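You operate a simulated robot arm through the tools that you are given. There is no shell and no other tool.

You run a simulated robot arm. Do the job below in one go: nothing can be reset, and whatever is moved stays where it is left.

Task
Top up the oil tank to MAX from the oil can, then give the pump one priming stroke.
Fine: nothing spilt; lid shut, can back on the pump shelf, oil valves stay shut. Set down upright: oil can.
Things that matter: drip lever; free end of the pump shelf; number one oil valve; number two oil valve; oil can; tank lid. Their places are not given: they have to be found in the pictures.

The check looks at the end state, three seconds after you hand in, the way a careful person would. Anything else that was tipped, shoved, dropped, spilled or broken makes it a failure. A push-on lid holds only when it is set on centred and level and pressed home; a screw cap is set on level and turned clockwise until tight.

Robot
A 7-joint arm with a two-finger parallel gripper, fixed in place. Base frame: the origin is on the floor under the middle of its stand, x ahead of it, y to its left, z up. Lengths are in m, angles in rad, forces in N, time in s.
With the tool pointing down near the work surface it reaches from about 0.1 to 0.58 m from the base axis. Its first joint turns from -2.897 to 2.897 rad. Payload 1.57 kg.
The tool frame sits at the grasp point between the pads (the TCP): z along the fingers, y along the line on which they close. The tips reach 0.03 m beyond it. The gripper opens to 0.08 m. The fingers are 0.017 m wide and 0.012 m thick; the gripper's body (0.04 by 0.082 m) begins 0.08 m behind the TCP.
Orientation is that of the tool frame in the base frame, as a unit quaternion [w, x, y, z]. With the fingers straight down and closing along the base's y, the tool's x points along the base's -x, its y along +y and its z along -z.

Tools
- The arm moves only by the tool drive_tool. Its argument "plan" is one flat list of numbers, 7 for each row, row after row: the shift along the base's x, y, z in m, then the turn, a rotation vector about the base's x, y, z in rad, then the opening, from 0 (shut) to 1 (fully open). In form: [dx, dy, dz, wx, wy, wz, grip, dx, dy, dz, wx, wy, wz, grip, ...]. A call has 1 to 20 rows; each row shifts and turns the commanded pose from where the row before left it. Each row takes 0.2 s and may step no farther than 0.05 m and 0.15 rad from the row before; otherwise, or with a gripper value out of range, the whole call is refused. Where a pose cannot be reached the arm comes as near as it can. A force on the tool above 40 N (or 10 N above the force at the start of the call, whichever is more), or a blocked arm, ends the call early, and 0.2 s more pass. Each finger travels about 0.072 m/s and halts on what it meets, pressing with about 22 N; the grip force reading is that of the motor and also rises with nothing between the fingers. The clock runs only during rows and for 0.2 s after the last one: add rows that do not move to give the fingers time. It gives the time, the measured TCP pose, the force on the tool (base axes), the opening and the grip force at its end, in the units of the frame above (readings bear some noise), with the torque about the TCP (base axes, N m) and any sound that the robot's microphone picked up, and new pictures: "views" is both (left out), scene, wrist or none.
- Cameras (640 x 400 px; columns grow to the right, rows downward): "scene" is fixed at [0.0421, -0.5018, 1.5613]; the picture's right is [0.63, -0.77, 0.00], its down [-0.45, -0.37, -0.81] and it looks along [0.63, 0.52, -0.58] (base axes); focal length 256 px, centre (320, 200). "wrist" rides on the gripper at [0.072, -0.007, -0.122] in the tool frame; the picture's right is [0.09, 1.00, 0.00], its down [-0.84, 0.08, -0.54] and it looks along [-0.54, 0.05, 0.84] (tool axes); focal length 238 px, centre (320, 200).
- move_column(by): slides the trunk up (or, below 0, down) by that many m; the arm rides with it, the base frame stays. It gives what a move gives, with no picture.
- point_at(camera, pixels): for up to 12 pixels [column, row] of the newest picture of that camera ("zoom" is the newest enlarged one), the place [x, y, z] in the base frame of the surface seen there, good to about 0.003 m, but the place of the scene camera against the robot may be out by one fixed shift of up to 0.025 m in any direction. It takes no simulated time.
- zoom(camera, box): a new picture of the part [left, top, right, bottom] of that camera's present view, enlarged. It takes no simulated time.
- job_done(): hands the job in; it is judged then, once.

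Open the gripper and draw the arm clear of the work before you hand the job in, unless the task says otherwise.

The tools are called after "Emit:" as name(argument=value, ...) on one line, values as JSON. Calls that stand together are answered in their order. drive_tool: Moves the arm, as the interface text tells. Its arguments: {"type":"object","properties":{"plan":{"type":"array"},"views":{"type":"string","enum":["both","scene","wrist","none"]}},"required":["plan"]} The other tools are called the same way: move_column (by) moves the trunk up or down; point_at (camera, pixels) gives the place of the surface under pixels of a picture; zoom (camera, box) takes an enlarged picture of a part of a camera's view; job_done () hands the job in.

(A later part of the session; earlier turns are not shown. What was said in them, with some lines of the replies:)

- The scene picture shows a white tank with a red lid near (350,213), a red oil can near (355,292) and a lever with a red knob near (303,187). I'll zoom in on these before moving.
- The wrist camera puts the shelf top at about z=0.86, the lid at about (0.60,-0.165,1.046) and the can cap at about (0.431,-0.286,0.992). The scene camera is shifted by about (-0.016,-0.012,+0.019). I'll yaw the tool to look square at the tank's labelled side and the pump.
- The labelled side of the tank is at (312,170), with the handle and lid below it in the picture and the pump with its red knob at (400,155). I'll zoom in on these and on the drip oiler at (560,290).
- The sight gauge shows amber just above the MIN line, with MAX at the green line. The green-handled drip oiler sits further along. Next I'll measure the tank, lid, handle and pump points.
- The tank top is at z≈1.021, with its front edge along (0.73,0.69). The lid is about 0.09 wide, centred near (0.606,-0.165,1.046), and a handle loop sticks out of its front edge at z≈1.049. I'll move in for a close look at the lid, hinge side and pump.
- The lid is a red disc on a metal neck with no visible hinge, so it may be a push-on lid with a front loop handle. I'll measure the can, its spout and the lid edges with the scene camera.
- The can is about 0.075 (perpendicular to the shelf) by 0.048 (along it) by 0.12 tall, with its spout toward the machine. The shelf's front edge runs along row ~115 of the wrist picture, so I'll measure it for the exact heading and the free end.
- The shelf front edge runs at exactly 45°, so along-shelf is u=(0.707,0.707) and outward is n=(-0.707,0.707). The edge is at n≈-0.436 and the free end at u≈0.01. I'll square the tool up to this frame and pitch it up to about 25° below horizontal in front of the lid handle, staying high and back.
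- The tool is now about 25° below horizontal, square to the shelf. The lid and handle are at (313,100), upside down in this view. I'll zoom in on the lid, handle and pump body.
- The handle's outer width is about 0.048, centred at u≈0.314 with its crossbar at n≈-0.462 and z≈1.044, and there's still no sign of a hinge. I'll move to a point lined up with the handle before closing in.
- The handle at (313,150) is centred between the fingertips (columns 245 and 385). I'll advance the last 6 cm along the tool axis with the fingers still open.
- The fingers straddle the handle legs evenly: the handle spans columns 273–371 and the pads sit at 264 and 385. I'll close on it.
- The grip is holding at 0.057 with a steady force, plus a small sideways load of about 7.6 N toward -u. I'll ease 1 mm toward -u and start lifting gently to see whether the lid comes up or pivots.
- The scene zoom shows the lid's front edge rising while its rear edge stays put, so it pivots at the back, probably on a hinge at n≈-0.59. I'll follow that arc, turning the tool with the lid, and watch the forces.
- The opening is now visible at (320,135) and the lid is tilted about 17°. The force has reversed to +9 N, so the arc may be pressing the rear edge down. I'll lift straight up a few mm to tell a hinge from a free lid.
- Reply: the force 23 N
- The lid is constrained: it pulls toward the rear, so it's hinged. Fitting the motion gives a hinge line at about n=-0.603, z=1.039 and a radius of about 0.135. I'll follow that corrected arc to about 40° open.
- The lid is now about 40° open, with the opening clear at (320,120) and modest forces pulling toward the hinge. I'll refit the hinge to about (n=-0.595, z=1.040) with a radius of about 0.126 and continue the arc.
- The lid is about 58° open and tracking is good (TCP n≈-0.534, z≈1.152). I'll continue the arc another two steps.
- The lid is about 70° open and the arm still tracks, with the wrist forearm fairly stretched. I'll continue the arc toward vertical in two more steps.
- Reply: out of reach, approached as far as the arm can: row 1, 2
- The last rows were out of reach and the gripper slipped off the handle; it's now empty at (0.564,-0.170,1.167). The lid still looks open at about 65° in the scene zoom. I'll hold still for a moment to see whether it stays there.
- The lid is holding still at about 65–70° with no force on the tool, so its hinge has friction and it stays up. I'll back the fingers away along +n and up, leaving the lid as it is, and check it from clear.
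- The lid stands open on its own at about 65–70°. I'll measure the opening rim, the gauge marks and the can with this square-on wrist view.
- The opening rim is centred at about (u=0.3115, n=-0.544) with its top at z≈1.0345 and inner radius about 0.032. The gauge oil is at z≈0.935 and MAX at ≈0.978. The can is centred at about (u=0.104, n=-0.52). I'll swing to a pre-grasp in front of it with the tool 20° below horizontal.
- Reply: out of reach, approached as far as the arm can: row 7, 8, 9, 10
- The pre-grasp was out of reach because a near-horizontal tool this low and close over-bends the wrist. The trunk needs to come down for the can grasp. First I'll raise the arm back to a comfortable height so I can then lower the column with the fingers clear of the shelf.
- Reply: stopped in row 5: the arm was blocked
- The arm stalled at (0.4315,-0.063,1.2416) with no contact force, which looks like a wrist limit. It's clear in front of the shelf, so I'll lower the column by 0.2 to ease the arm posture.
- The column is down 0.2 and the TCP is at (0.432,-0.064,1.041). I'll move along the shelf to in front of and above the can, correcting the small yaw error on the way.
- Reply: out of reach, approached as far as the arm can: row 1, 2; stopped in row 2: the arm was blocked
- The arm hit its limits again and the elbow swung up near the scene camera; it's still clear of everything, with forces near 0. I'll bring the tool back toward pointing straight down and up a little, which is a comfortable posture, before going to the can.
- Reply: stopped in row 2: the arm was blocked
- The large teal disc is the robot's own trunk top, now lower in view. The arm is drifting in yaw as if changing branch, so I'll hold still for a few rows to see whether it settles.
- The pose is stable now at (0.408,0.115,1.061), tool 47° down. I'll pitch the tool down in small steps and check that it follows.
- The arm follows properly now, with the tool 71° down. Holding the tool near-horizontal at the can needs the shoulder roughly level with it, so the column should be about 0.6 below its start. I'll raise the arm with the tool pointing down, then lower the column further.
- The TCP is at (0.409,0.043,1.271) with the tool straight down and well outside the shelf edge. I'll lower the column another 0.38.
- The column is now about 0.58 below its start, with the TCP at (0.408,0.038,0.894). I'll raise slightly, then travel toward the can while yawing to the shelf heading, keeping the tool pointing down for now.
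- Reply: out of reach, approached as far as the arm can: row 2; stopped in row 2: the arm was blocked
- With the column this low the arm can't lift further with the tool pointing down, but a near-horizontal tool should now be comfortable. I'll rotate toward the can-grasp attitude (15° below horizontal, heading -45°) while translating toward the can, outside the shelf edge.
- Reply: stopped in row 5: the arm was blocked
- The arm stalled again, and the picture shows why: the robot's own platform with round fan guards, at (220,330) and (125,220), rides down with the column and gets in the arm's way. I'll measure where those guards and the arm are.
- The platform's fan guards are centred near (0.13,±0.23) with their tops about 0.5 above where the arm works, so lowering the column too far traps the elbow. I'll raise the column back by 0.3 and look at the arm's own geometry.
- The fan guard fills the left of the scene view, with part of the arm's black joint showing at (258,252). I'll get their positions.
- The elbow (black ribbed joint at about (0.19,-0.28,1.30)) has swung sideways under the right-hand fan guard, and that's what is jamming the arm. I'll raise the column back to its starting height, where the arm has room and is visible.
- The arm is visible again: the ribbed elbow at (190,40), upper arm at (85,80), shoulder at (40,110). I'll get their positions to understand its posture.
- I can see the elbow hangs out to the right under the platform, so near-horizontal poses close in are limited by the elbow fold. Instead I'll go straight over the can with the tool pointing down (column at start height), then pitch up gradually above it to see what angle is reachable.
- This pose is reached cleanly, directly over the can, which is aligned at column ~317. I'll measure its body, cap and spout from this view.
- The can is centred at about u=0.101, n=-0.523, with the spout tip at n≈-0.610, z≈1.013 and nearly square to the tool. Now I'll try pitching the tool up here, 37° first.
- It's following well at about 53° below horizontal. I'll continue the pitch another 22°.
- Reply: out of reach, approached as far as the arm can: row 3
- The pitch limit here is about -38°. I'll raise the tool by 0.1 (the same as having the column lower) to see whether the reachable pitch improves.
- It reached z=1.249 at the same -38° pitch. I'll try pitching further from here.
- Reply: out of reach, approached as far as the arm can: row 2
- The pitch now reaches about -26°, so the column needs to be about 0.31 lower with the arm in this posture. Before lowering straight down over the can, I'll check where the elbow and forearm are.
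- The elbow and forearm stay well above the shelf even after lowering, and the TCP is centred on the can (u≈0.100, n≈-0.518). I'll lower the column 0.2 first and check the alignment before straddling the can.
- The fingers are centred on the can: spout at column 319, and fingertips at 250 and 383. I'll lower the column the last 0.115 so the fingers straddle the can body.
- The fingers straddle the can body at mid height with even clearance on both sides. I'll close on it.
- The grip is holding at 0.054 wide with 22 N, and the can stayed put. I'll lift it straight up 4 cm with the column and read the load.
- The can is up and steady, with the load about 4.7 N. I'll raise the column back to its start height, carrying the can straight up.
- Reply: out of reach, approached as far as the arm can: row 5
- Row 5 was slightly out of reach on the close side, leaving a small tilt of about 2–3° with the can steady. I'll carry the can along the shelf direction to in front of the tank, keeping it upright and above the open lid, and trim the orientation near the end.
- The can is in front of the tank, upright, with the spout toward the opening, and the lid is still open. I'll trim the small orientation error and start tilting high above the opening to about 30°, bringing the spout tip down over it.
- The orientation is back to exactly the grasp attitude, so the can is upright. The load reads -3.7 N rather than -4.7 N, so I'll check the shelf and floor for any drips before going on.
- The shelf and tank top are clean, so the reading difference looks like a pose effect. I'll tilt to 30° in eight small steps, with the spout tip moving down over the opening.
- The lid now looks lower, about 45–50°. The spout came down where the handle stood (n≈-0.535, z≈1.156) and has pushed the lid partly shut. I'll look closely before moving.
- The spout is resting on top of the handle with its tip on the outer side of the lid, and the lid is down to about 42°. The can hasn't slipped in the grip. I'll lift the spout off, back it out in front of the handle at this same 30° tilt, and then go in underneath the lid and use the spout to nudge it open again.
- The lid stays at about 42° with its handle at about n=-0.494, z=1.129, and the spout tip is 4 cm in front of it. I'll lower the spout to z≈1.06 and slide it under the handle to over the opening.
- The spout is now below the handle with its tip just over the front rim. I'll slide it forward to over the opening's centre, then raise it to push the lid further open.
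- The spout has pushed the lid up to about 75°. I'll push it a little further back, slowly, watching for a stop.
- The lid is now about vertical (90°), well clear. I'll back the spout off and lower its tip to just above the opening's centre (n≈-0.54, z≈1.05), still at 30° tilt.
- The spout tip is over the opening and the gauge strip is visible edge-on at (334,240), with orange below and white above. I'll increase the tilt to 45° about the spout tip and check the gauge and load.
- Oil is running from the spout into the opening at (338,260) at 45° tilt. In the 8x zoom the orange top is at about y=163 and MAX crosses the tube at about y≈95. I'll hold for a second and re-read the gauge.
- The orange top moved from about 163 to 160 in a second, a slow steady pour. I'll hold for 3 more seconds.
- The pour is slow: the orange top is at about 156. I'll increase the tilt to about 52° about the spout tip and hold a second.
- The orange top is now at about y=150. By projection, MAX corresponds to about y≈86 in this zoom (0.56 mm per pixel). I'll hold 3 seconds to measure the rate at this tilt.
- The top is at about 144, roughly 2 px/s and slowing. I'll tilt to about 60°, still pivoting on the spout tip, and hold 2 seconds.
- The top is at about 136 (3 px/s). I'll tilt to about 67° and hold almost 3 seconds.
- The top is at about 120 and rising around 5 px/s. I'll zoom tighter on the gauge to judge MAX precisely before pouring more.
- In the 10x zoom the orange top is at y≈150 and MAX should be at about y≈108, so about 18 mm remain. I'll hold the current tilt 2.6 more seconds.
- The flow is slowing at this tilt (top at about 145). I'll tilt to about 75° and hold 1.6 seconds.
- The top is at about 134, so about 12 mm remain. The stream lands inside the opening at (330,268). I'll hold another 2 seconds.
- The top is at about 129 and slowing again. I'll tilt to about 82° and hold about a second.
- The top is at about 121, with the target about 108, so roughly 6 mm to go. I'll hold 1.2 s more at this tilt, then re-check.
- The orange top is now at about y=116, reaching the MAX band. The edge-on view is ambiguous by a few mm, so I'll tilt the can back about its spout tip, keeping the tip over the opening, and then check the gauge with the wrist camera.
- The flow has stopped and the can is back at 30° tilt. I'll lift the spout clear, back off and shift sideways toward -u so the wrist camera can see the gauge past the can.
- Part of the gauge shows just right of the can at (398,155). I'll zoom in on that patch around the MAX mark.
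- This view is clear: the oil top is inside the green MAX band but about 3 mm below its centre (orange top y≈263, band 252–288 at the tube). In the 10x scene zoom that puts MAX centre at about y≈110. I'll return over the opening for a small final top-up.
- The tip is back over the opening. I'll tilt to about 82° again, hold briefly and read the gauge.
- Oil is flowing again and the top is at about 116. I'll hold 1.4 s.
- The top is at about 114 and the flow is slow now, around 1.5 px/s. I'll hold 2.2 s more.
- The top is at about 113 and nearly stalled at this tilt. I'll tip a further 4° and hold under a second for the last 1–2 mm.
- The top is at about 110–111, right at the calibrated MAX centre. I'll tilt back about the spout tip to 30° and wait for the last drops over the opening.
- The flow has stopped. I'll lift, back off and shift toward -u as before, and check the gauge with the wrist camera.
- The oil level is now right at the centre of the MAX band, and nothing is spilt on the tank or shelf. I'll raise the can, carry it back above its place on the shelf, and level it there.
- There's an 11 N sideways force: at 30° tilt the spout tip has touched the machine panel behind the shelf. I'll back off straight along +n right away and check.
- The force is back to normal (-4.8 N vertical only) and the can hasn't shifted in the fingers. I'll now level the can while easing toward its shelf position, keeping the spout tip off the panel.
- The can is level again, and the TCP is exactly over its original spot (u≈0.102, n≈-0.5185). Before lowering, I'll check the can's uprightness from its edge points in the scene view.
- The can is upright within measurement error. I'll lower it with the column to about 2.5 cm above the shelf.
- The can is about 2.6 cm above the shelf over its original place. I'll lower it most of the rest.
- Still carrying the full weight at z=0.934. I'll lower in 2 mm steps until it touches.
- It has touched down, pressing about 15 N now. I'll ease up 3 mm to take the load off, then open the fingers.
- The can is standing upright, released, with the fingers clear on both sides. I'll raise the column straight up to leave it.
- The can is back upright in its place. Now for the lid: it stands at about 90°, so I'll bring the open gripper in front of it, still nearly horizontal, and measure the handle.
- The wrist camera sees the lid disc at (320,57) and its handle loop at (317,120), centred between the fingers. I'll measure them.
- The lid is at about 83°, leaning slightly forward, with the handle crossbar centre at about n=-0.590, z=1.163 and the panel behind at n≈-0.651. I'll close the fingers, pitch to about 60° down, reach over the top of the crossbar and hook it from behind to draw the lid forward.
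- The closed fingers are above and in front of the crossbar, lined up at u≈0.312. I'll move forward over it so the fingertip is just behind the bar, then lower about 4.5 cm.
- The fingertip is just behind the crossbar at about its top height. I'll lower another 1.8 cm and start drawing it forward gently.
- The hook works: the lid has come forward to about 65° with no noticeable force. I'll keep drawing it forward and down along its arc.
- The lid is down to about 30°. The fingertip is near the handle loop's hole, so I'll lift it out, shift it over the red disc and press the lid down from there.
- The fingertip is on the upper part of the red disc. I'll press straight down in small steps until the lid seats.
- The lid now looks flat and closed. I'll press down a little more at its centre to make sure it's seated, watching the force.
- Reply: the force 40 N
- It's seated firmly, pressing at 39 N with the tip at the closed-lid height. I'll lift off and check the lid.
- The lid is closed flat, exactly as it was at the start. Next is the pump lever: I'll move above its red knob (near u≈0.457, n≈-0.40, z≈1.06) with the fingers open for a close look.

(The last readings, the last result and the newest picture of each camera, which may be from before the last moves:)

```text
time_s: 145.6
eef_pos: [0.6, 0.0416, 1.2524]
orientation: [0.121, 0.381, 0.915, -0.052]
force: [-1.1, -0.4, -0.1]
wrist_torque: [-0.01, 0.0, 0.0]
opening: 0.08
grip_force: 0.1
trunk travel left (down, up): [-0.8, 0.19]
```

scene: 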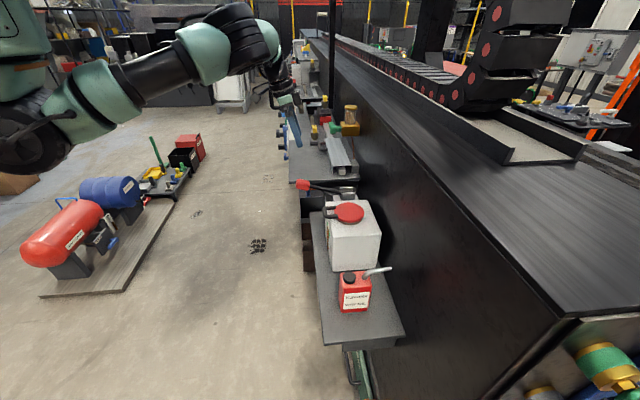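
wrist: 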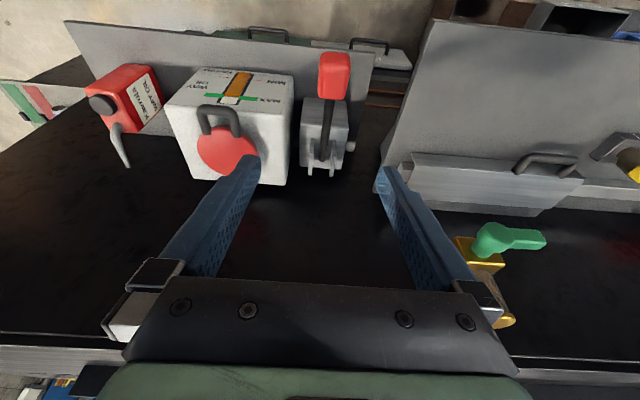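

The lever is in clear view: knob at (333,77), shaft to the bracket at (325,150). The gauge is also visible at (235,88). I'll zoom in on both and measure the lever.

Emit:
zoom(camera="wrist", box=[270, 30, 400, 190])

Emit:
zoom(camera="wrist", box=[170, 55, 300, 135])

Emit:
point_at(camera="wrist", pixels=[[333, 62], [333, 78], [333, 95], [322, 78], [347, 78], [328, 110], [326, 130], [325, 150], [312, 160], [340, 160], [310, 120], [345, 120]])

```text
2.50 times, centred on (335, 110) of wrist
```

zoom: 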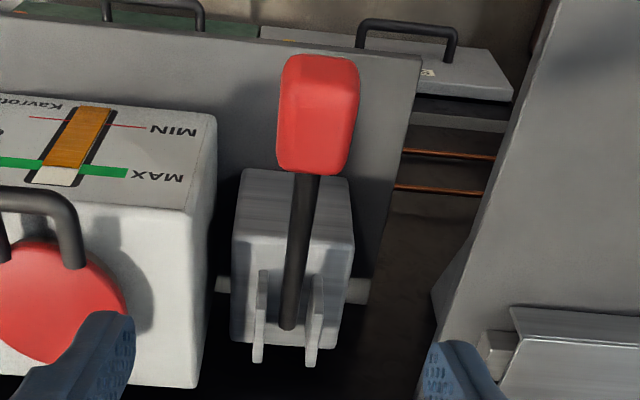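

```text
4.92 times, centred on (235, 95) of wrist
```

zoom: 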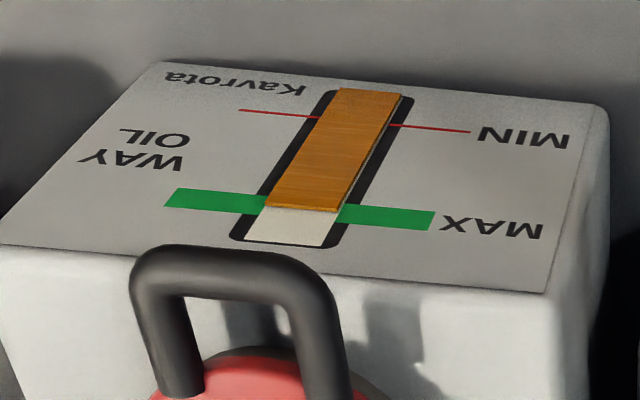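

```text
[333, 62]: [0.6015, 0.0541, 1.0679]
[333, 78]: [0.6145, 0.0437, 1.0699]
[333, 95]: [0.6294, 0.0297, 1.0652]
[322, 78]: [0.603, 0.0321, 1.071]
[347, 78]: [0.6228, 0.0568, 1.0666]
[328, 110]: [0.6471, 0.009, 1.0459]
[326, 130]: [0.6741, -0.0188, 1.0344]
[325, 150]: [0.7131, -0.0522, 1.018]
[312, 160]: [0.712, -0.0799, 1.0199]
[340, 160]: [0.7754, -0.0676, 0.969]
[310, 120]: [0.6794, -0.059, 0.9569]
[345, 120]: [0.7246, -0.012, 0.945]
```

The gauge still reads right at MAX. The knob is about 0.036 wide, centred near u=0.465, n=-0.404, z=1.057, and the shaft slopes up 17° from a pivot near n=-0.555, z≈1.005. I'll line up over the knob with the tool pointing nearly straight down and descend partway.

Emit:
point_at(camera="wrist", pixels=[[380, 185], [400, 150], [415, 90], [428, 40], [395, 60], [370, 130], [405, 160], [440, 30]])

Emit:
drive_tool(plan=[0.0076, 0.0004, -0.01, 0.0813, 0.0813, 0, 1, 0.0075, 0.0004, -0.02, 0.0813, 0.0813, 0, 1, 0, 0, -0.04, 0, 0, 0, 1, 0, 0, -0.04, 0, 0, 0, 1, 0, 0, -0.03, 0, 0, 0, 1, 0, 0, 0, 0, 0, 0, 1], views="both")

```text
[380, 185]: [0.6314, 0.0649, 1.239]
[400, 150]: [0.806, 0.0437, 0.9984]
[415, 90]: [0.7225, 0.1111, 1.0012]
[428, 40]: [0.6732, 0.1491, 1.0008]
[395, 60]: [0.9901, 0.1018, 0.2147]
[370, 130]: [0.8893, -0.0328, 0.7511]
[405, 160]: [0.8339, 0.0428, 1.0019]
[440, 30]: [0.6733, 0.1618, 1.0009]
```

```text
time_s: 147.0
eef_pos: [0.6169, 0.0402, 1.1124]
orientation: [0.016, 0.385, 0.923, -0.008]
force: [0.4, -0.6, 0.1]
wrist_torque: [0.02, -0.07, 0.01]
opening: 0.0799
grip_force: 0.1
trunk travel left (down, up): [-0.8, 0.19]
```

scene: 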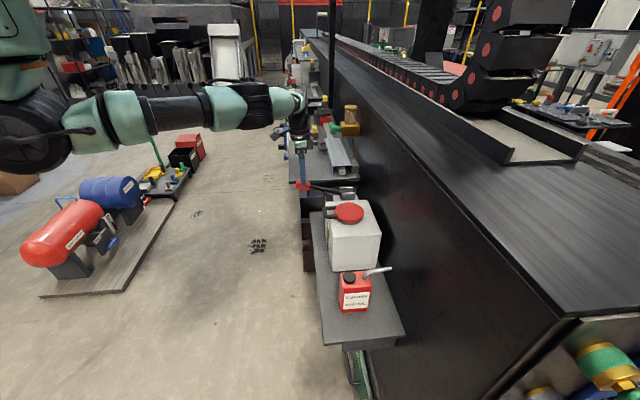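
wrist: 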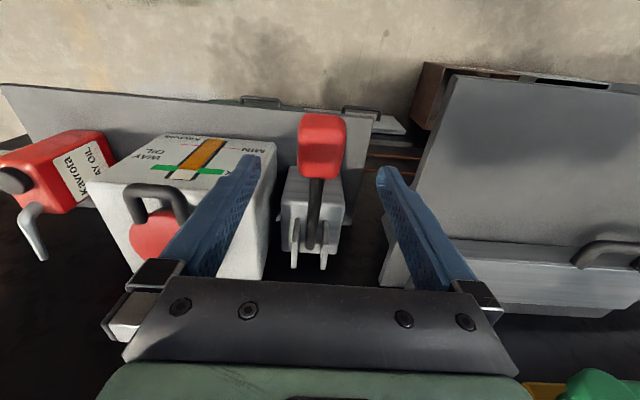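

The knob is centred between the fingertips. I'll lower to the knob's height (z≈1.056) with the fingers open.

Emit:
drive_tool(plan=[0, 0.0015, -0.02, 0, 0, 0, 1, 0, 0, -0.02, 0, 0, 0, 1, 0, 0, -0.016, 0, 0, 0, 1, 0, 0, 0, 0, 0, 0, 1], views="both")

Emit:
zoom(camera="wrist", box=[200, 60, 440, 260])

Emit:
zoom(camera="scene", box=[270, 140, 370, 225])

```text
time_s: 148.0
eef_pos: [0.6184, 0.0419, 1.0579]
orientation: [0.016, 0.385, 0.923, -0.008]
force: [0.5, -0.4, 0.3]
wrist_torque: [-0.03, -0.02, 0.01]
opening: 0.08
grip_force: 0.0
trunk travel left (down, up): [-0.8, 0.19]
```

scene: 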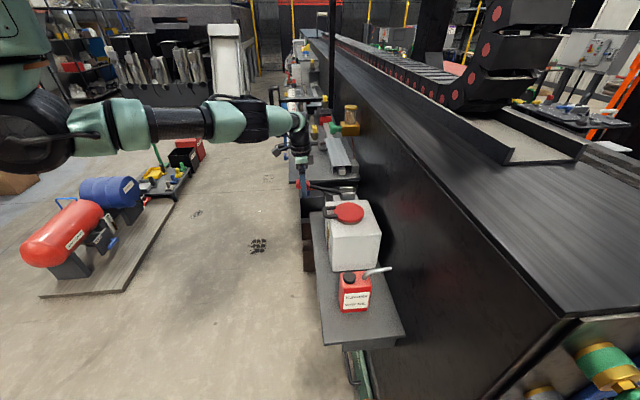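
wrist: 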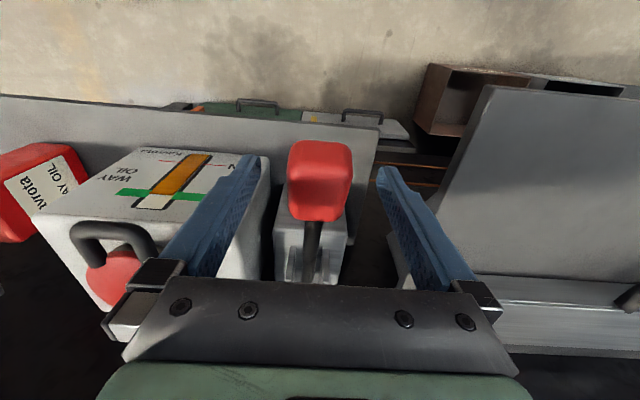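

```text
2.00 times, centred on (320, 160) of wrist
```

zoom: 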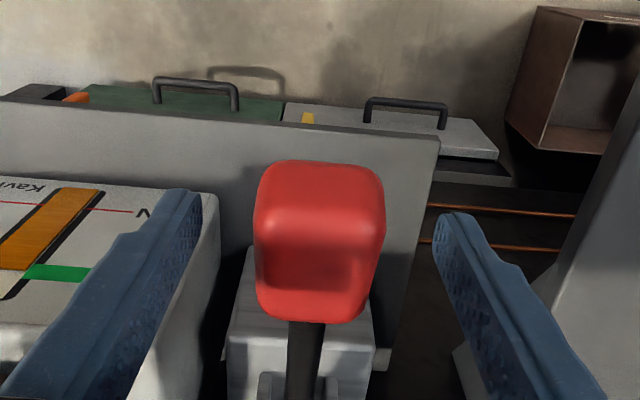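

```text
4.71 times, centred on (320, 182) of scene
```

zoom: 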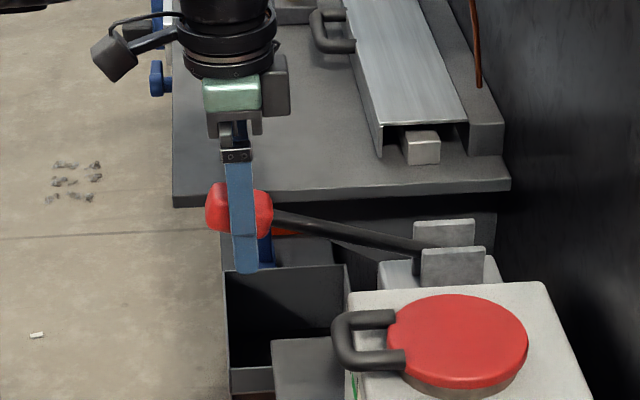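

The fingers straddle the knob evenly. I'll close on it.

Emit:
drive_tool(plan=[0, 0, 0, 0, 0, 0, 0.2, 0, 0, 0, 0, 0, 0, 0.2, 0, 0, 0, 0, 0, 0, 0.2, 0, 0, 0, 0, 0, 0, 0.2], views="none")

Emit:
zoom(camera="wrist", box=[200, 60, 440, 260])

```text
time_s: 149.0
eef_pos: [0.6174, 0.0407, 1.057]
orientation: [0.015, 0.384, 0.923, -0.008]
force: [-6.2, -5.3, -3.0]
wrist_torque: [0.1, -0.12, 0.32]
opening: 0.0355
grip_force: 42.7
trunk travel left (down, up): [-0.8, 0.19]
```

```text
2.00 times, centred on (320, 160) of wrist
```

zoom: 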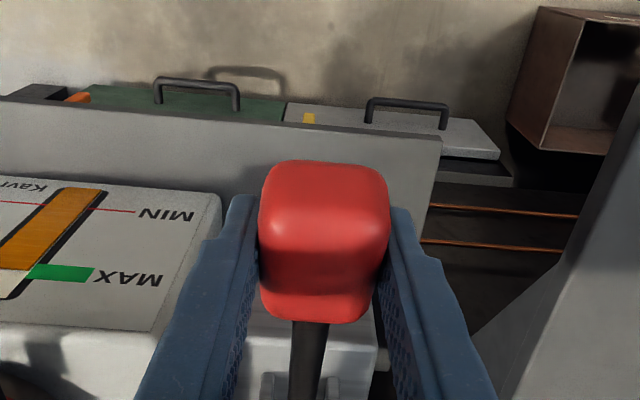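

The knob is gripped (0.0355 wide). I'll relieve the slight sideways load and start the down-stroke, following the lever's arc about its pivot and turning the tool with it.

Emit:
drive_tool(plan=[-0.001, -0.001, 0, 0, 0, 0, 0.2, -0.003, 0.003, -0.0149, -0.0707, -0.0707, 0, 0.2, -0.0021, 0.0021, -0.0153, -0.0707, -0.0707, 0, 0.2], views="scene")

Emit:
zoom(camera="scene", box=[270, 140, 370, 225])

```text
time_s: 149.8
eef_pos: [0.6124, 0.047, 1.0268]
orientation: [0.108, 0.383, 0.917, -0.045]
force: [-0.6, -1.2, -5.1]
wrist_torque: [0.74, 1.14, 0.27]
opening: 0.0355
grip_force: 41.9
trunk travel left (down, up): [-0.8, 0.19]
```

scene: 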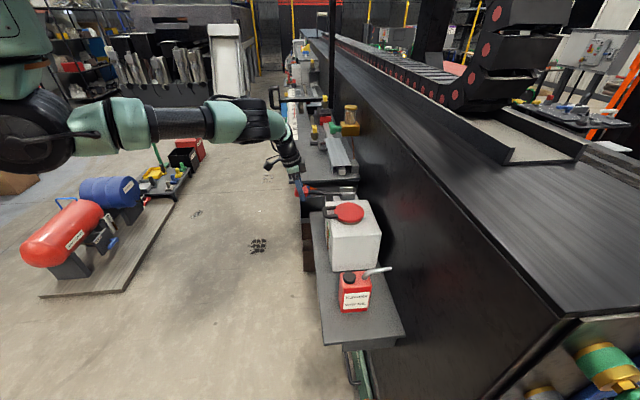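

```text
4.71 times, centred on (320, 182) of scene
```

zoom: 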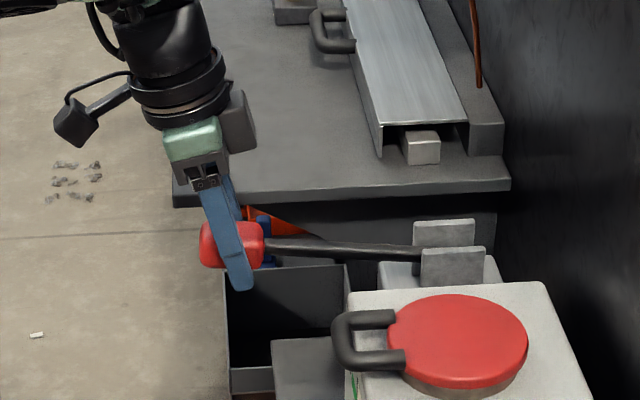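

The lever follows with little force and is nearly level. I'll continue the down-stroke in further steps, watching for its bottom stop.

Emit:
drive_tool(plan=[-0.001, 0.001, -0.0156, -0.055, -0.055, 0, 0.2, 0.0001, -0.0001, -0.0156, -0.06, -0.06, 0, 0.2, 0.0012, -0.0012, -0.0155, -0.065, -0.065, 0, 0.2], views="scene")

Emit:
zoom(camera="scene", box=[270, 150, 370, 235])

```text
time_s: 150.6
eef_pos: [0.6108, 0.047, 0.9822]
orientation: [0.227, 0.373, 0.895, -0.094]
force: [-5.4, 3.6, 12.0]
wrist_torque: [-0.9, -0.89, 0.3]
opening: 0.0355
grip_force: 42.4
trunk travel left (down, up): [-0.8, 0.19]
```

scene: 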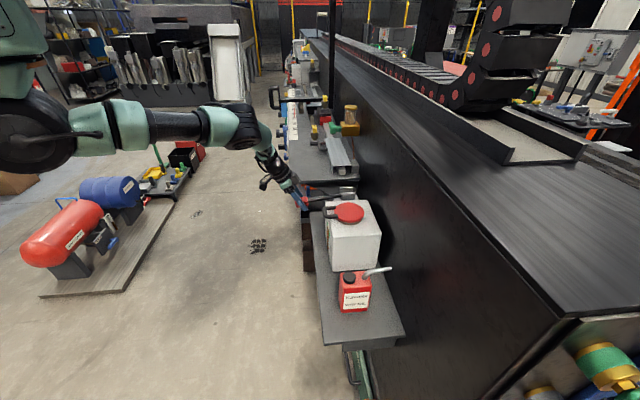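

```text
4.71 times, centred on (320, 192) of scene
```

zoom: 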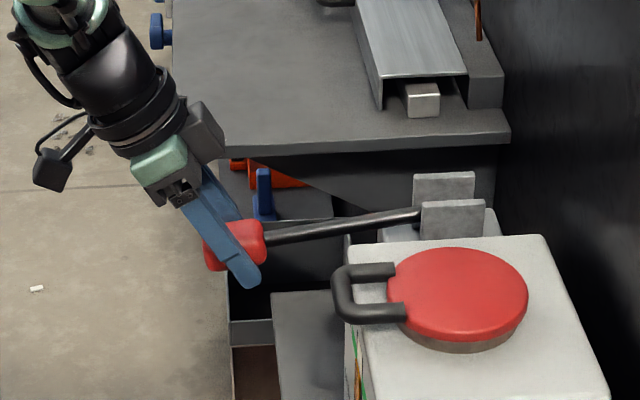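

The lever is now about 10° below level, with +12 N building up, possibly near the stop. I'll continue in smaller steps to find the bottom.

Emit:
drive_tool(plan=[0.001, -0.001, -0.007, -0.036, -0.036, 0, 0.2, 0.0012, -0.0012, -0.007, -0.036, -0.036, 0, 0.2], views="none")

```text
time_s: 151.2
eef_pos: [0.6117, 0.0446, 0.9649]
orientation: [0.269, 0.367, 0.884, -0.111]
force: [-1.6, 6.1, 5.1]
wrist_torque: [0.21, -0.04, 0.23]
opening: 0.0357
grip_force: 42.4
trunk travel left (down, up): [-0.8, 0.19]
```

Still moving freely at z=0.965. I'll continue down.

Emit:
drive_tool(plan=[0.0014, -0.0014, -0.0075, -0.036, -0.036, 0, 0.2, 0.0016, -0.0016, -0.0075, -0.036, -0.036, 0, 0.2, 0.0018, -0.0018, -0.0074, -0.036, -0.036, 0, 0.2], views="scene")

Emit:
zoom(camera="scene", box=[270, 150, 370, 235])

```text
time_s: 152.0
eef_pos: [0.6181, 0.0401, 0.9462]
orientation: [0.341, 0.358, 0.858, -0.139]
force: [-6.4, 11.0, 30.1]
wrist_torque: [0.24, 0.46, 0.56]
opening: 0.0358
grip_force: 42.5
trunk travel left (down, up): [-0.8, 0.19]
```

scene: 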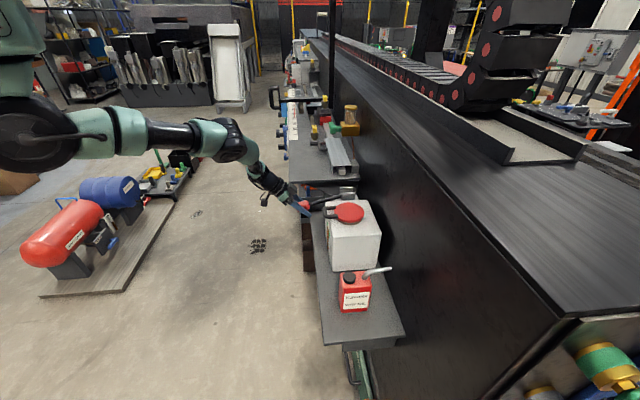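

```text
4.71 times, centred on (320, 192) of scene
```

zoom: 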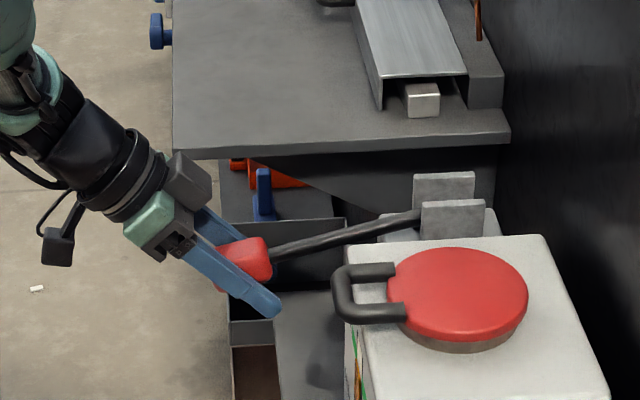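

The reaction has risen to 30 N at z=0.946 (lever about 22° below level), which is the bottom stop. I'll now bring the lever back up along the same arc to finish the one stroke.

Emit:
drive_tool(plan=[0, 0, 0.004, 0, 0, 0, 0.2, -0.0034, 0.0034, 0.0149, 0.0707, 0.0707, 0, 0.2, -0.0023, 0.0023, 0.0152, 0.0707, 0.0707, 0, 0.2, -0.0012, 0.0012, 0.0155, 0.0707, 0.0707, 0, 0.2], views="none")

```text
time_s: 153.0
eef_pos: [0.6129, 0.0448, 0.9955]
orientation: [0.205, 0.375, 0.9, -0.084]
force: [7.7, 6.6, 10.7]
wrist_torque: [-0.73, -0.96, 0.25]
opening: 0.0359
grip_force: 42.4
trunk travel left (down, up): [-0.8, 0.19]
```

The lever is coming up smoothly (z=0.9955). I'll continue to its original raised position.

Emit:
drive_tool(plan=[-0.0001, 0.0001, 0.0156, 0.0707, 0.0707, 0, 0.2, 0.001, -0.001, 0.0156, 0.0707, 0.0707, 0, 0.2, 0.0021, -0.0021, 0.0153, 0.0707, 0.0707, 0, 0.2, 0.003, -0.003, 0.0135, 0.0707, 0.0707, 0, 0.2], views="both")

Emit:
zoom(camera="scene", box=[270, 140, 370, 225])

```text
time_s: 154.0
eef_pos: [0.6154, 0.0433, 1.0443]
orientation: [0.012, 0.382, 0.924, -0.012]
force: [-2.0, 4.4, -34.5]
wrist_torque: [1.05, -1.08, 0.76]
opening: 0.036
grip_force: 42.9
trunk travel left (down, up): [-0.8, 0.19]
```

scene: 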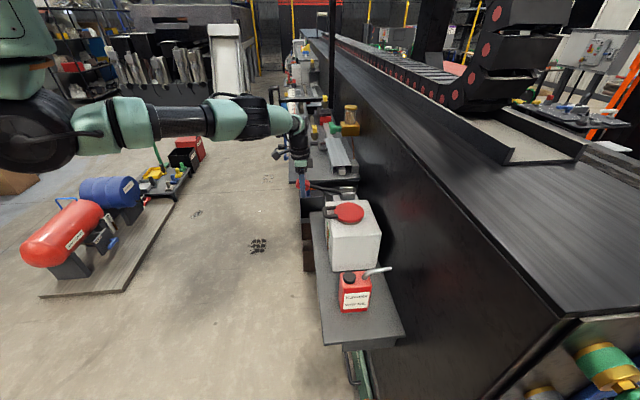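
wrist: 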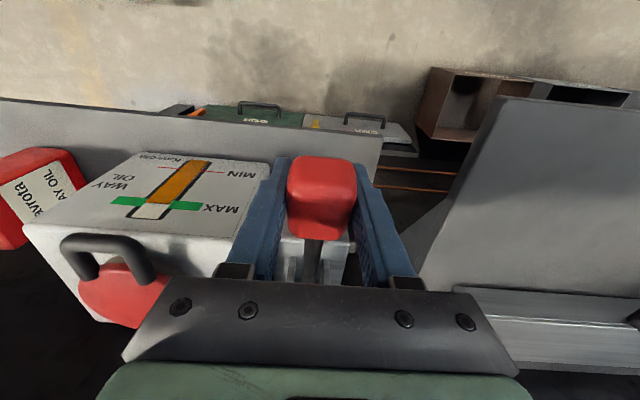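

```text
4.71 times, centred on (320, 182) of scene
```

zoom: 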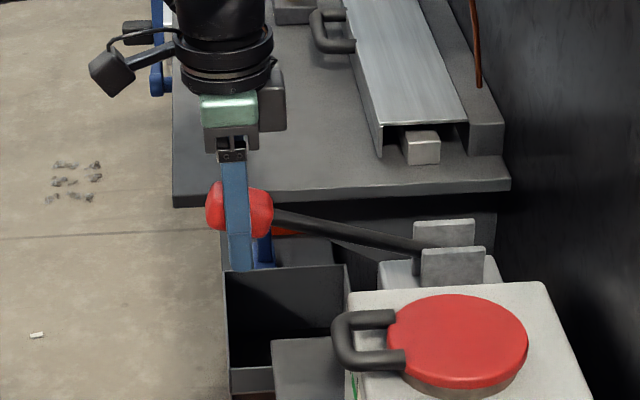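

The lever is back at its raised position; -34 N shows it's against its upper stop. I'll ease off 5 mm, then open the fingers.

Emit:
drive_tool(plan=[0, 0, -0.004, 0, 0, 0, 0.2, 0, 0, -0.003, 0, 0, 0, 0.2], views="none")

```text
time_s: 154.6
eef_pos: [0.6151, 0.042, 1.0461]
orientation: [0.016, 0.383, 0.923, -0.01]
force: [-15.2, 9.7, -11.0]
wrist_torque: [0.6, 0.53, 0.28]
opening: 0.0355
grip_force: 42.4
trunk travel left (down, up): [-0.8, 0.19]
```

The load has dropped. I'll open the fingers and check that the lever stays up.

Emit:
drive_tool(plan=[0, 0, 0, 0, 0, 0, 0.6, 0, 0, 0, 0, 0, 0, 1, 0, 0, 0, 0, 0, 0, 1, 0, 0, 0, 0, 0, 0, 1], views="both")

Emit:
zoom(camera="scene", box=[270, 140, 370, 225])

Emit:
zoom(camera="wrist", box=[90, 120, 290, 240])

```text
time_s: 155.6
eef_pos: [0.6175, 0.0403, 1.0464]
orientation: [0.02, 0.384, 0.923, -0.009]
force: [0.1, -0.2, -0.7]
wrist_torque: [0.0, 0.01, 0.0]
opening: 0.08
grip_force: 0.1
trunk travel left (down, up): [-0.8, 0.19]
```

scene: 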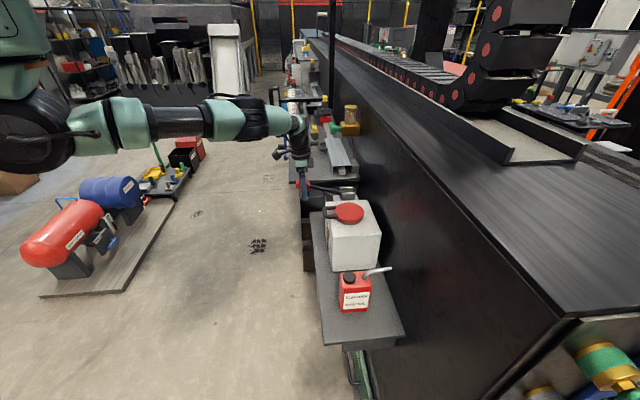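
wrist: 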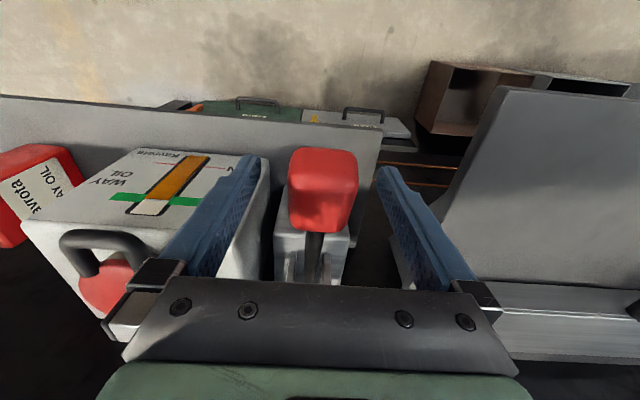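

```text
4.71 times, centred on (320, 182) of scene
```

zoom: 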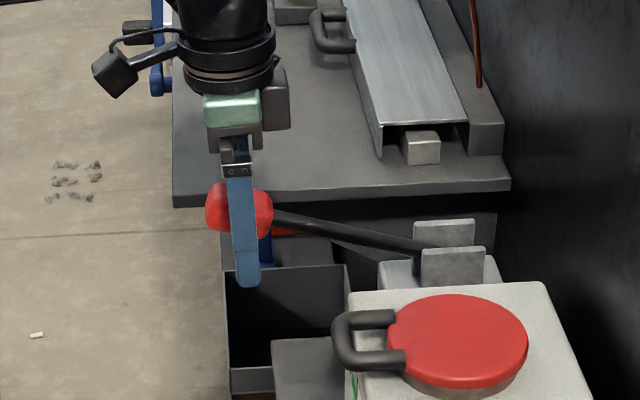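

```text
3.20 times, centred on (190, 180) of wrist
```

zoom: 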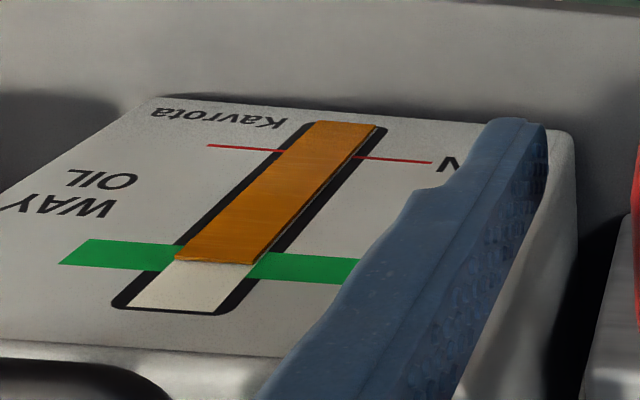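

The lever stays up, and the gauge still reads at the MAX band centre after the stroke. I'll raise the hand straight up off the knob and draw the arm clear.

Emit:
drive_tool(plan=[0, 0, 0.03, 0, 0, 0, 1, 0, 0, 0.04, 0, 0, 0, 1, 0, 0, 0.04, 0, 0, 0, 1, -0.01, 0, 0.04, 0, 0, 0, 1, -0.02, -0.01, 0.04, 0, 0, 0, 1, -0.03, -0.02, 0.03, 0, 0, 0, 1, -0.03, -0.02, 0.03, 0, 0, 0, 1, -0.03, -0.02, 0.02, 0, 0, 0, 1, 0, 0, 0, 0, 0, 0, 1], views="both")

Emit:
zoom(camera="scene", box=[270, 160, 420, 345])

Emit:
zoom(camera="scene", box=[10, 120, 230, 300])

```text
time_s: 157.6
eef_pos: [0.4974, -0.0308, 1.3128]
orientation: [0.019, 0.384, 0.923, -0.01]
force: [0.1, 0.7, -0.1]
wrist_torque: [-0.02, 0.03, 0.04]
opening: 0.0799
grip_force: 0.1
trunk travel left (down, up): [-0.8, 0.19]
```

scene: 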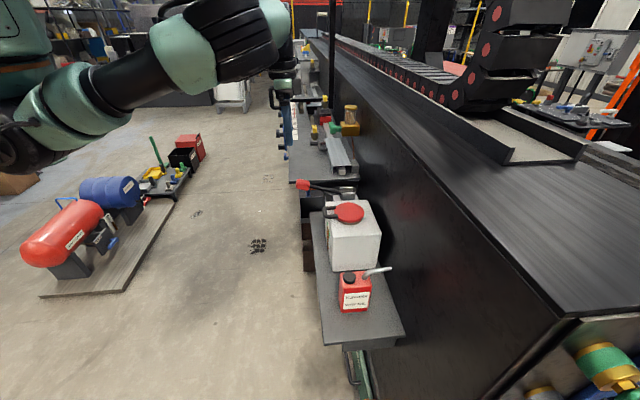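
wrist: 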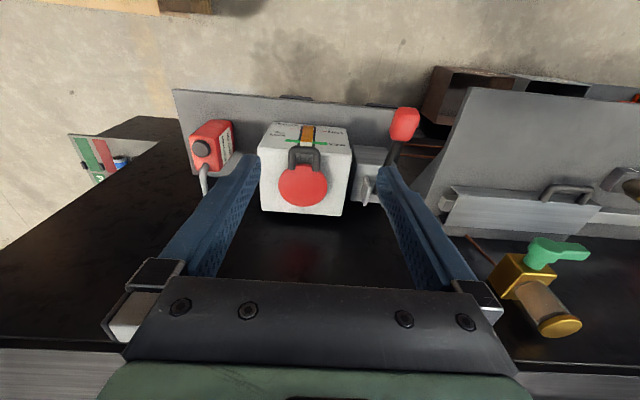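

```text
2.16 times, centred on (345, 252) of scene
```

zoom: 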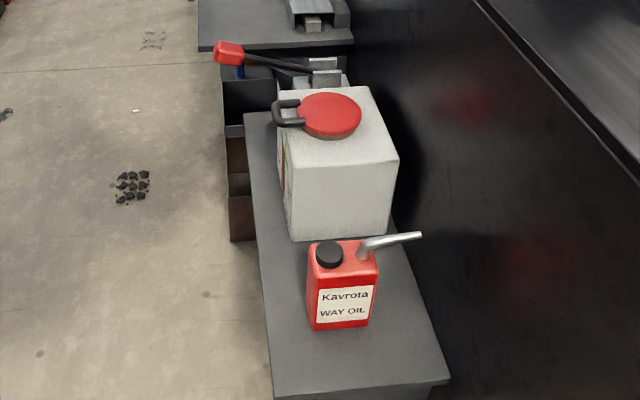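

```text
2.22 times, centred on (120, 210) of scene
```

zoom: 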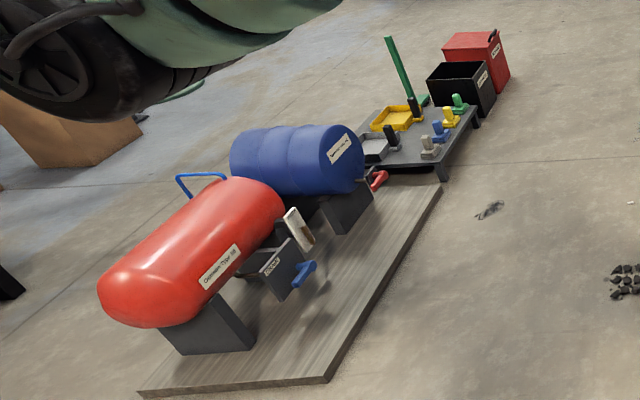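

Everything looks in place: lid closed, can upright, lever up, drip lever and the drum valves untouched, no spill. I'll take one last close look at the gauge, lid and drip lever before handing in.

Emit:
zoom(camera="wrist", box=[255, 110, 355, 220])

Emit:
zoom(camera="wrist", box=[160, 80, 440, 240])

Emit:
zoom(camera="wrist", box=[440, 160, 640, 360])

```text
3.64 times, centred on (305, 165) of wrist
```

zoom: 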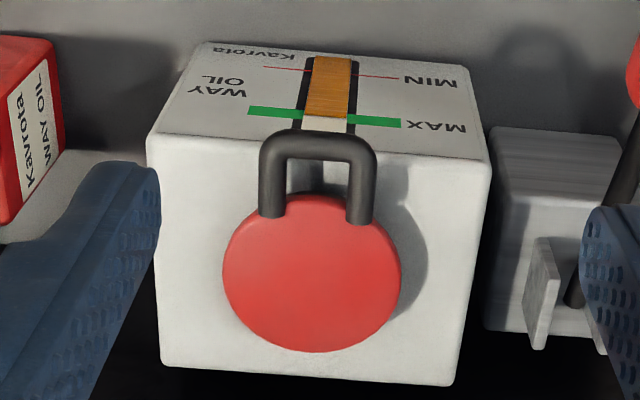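

```text
2.29 times, centred on (300, 160) of wrist
```

zoom: 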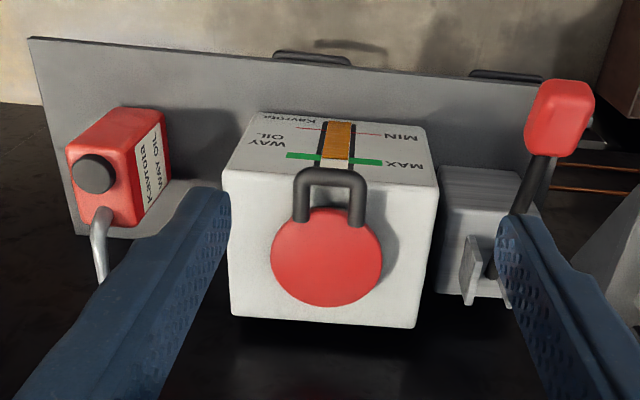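

```text
2.00 times, centred on (540, 260) of wrist
```

zoom: 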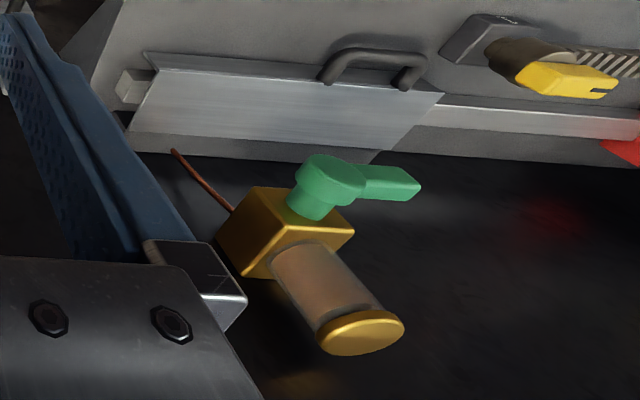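

The gauge reads at MAX and the lid is shut. The can is upright on the shelf, the pump lever has had one full stroke and is back up, and the drip lever and valves look as they did at the start. The gripper is open and the arm is clear, so I'm handing in.

Emit:
job_done()

```text
The job is handed in.
```

The oil tank is topped up to MAX and the pump has had one priming stroke. The job is handed in; the hand-in gave no result back.

- **Oil level:** the gauge reads at the centre of the green MAX band. It still read there after the pump stroke.
- **Spills:** none showed in the camera views of the tank, shelf or floor.
- **Lid:** it turned out to be hinged. It is shut and was pressed down firmly at its centre.
- **Oil can:** it stands upright in its original place on the pump shelf.
- **Pump:** I took the lever down to its bottom stop and back up to its top stop once, and it stayed up when released.
- **Valves and drip lever:** I never touched them. The drip lever looks as it did at the start. I took the number one and number two oil valves to be the handles on the two drums on the floor, and those look unchanged.

There were two unplanned contacts along the way:
- **Lid:** the spout pushed it partly shut before pouring, so I used the spout to open it again.
- **Machine panel:** on the way back, the spout tip touched the panel behind the shelf with about 11 N. I backed off straight away, and neither contact shifted the can in the grip.
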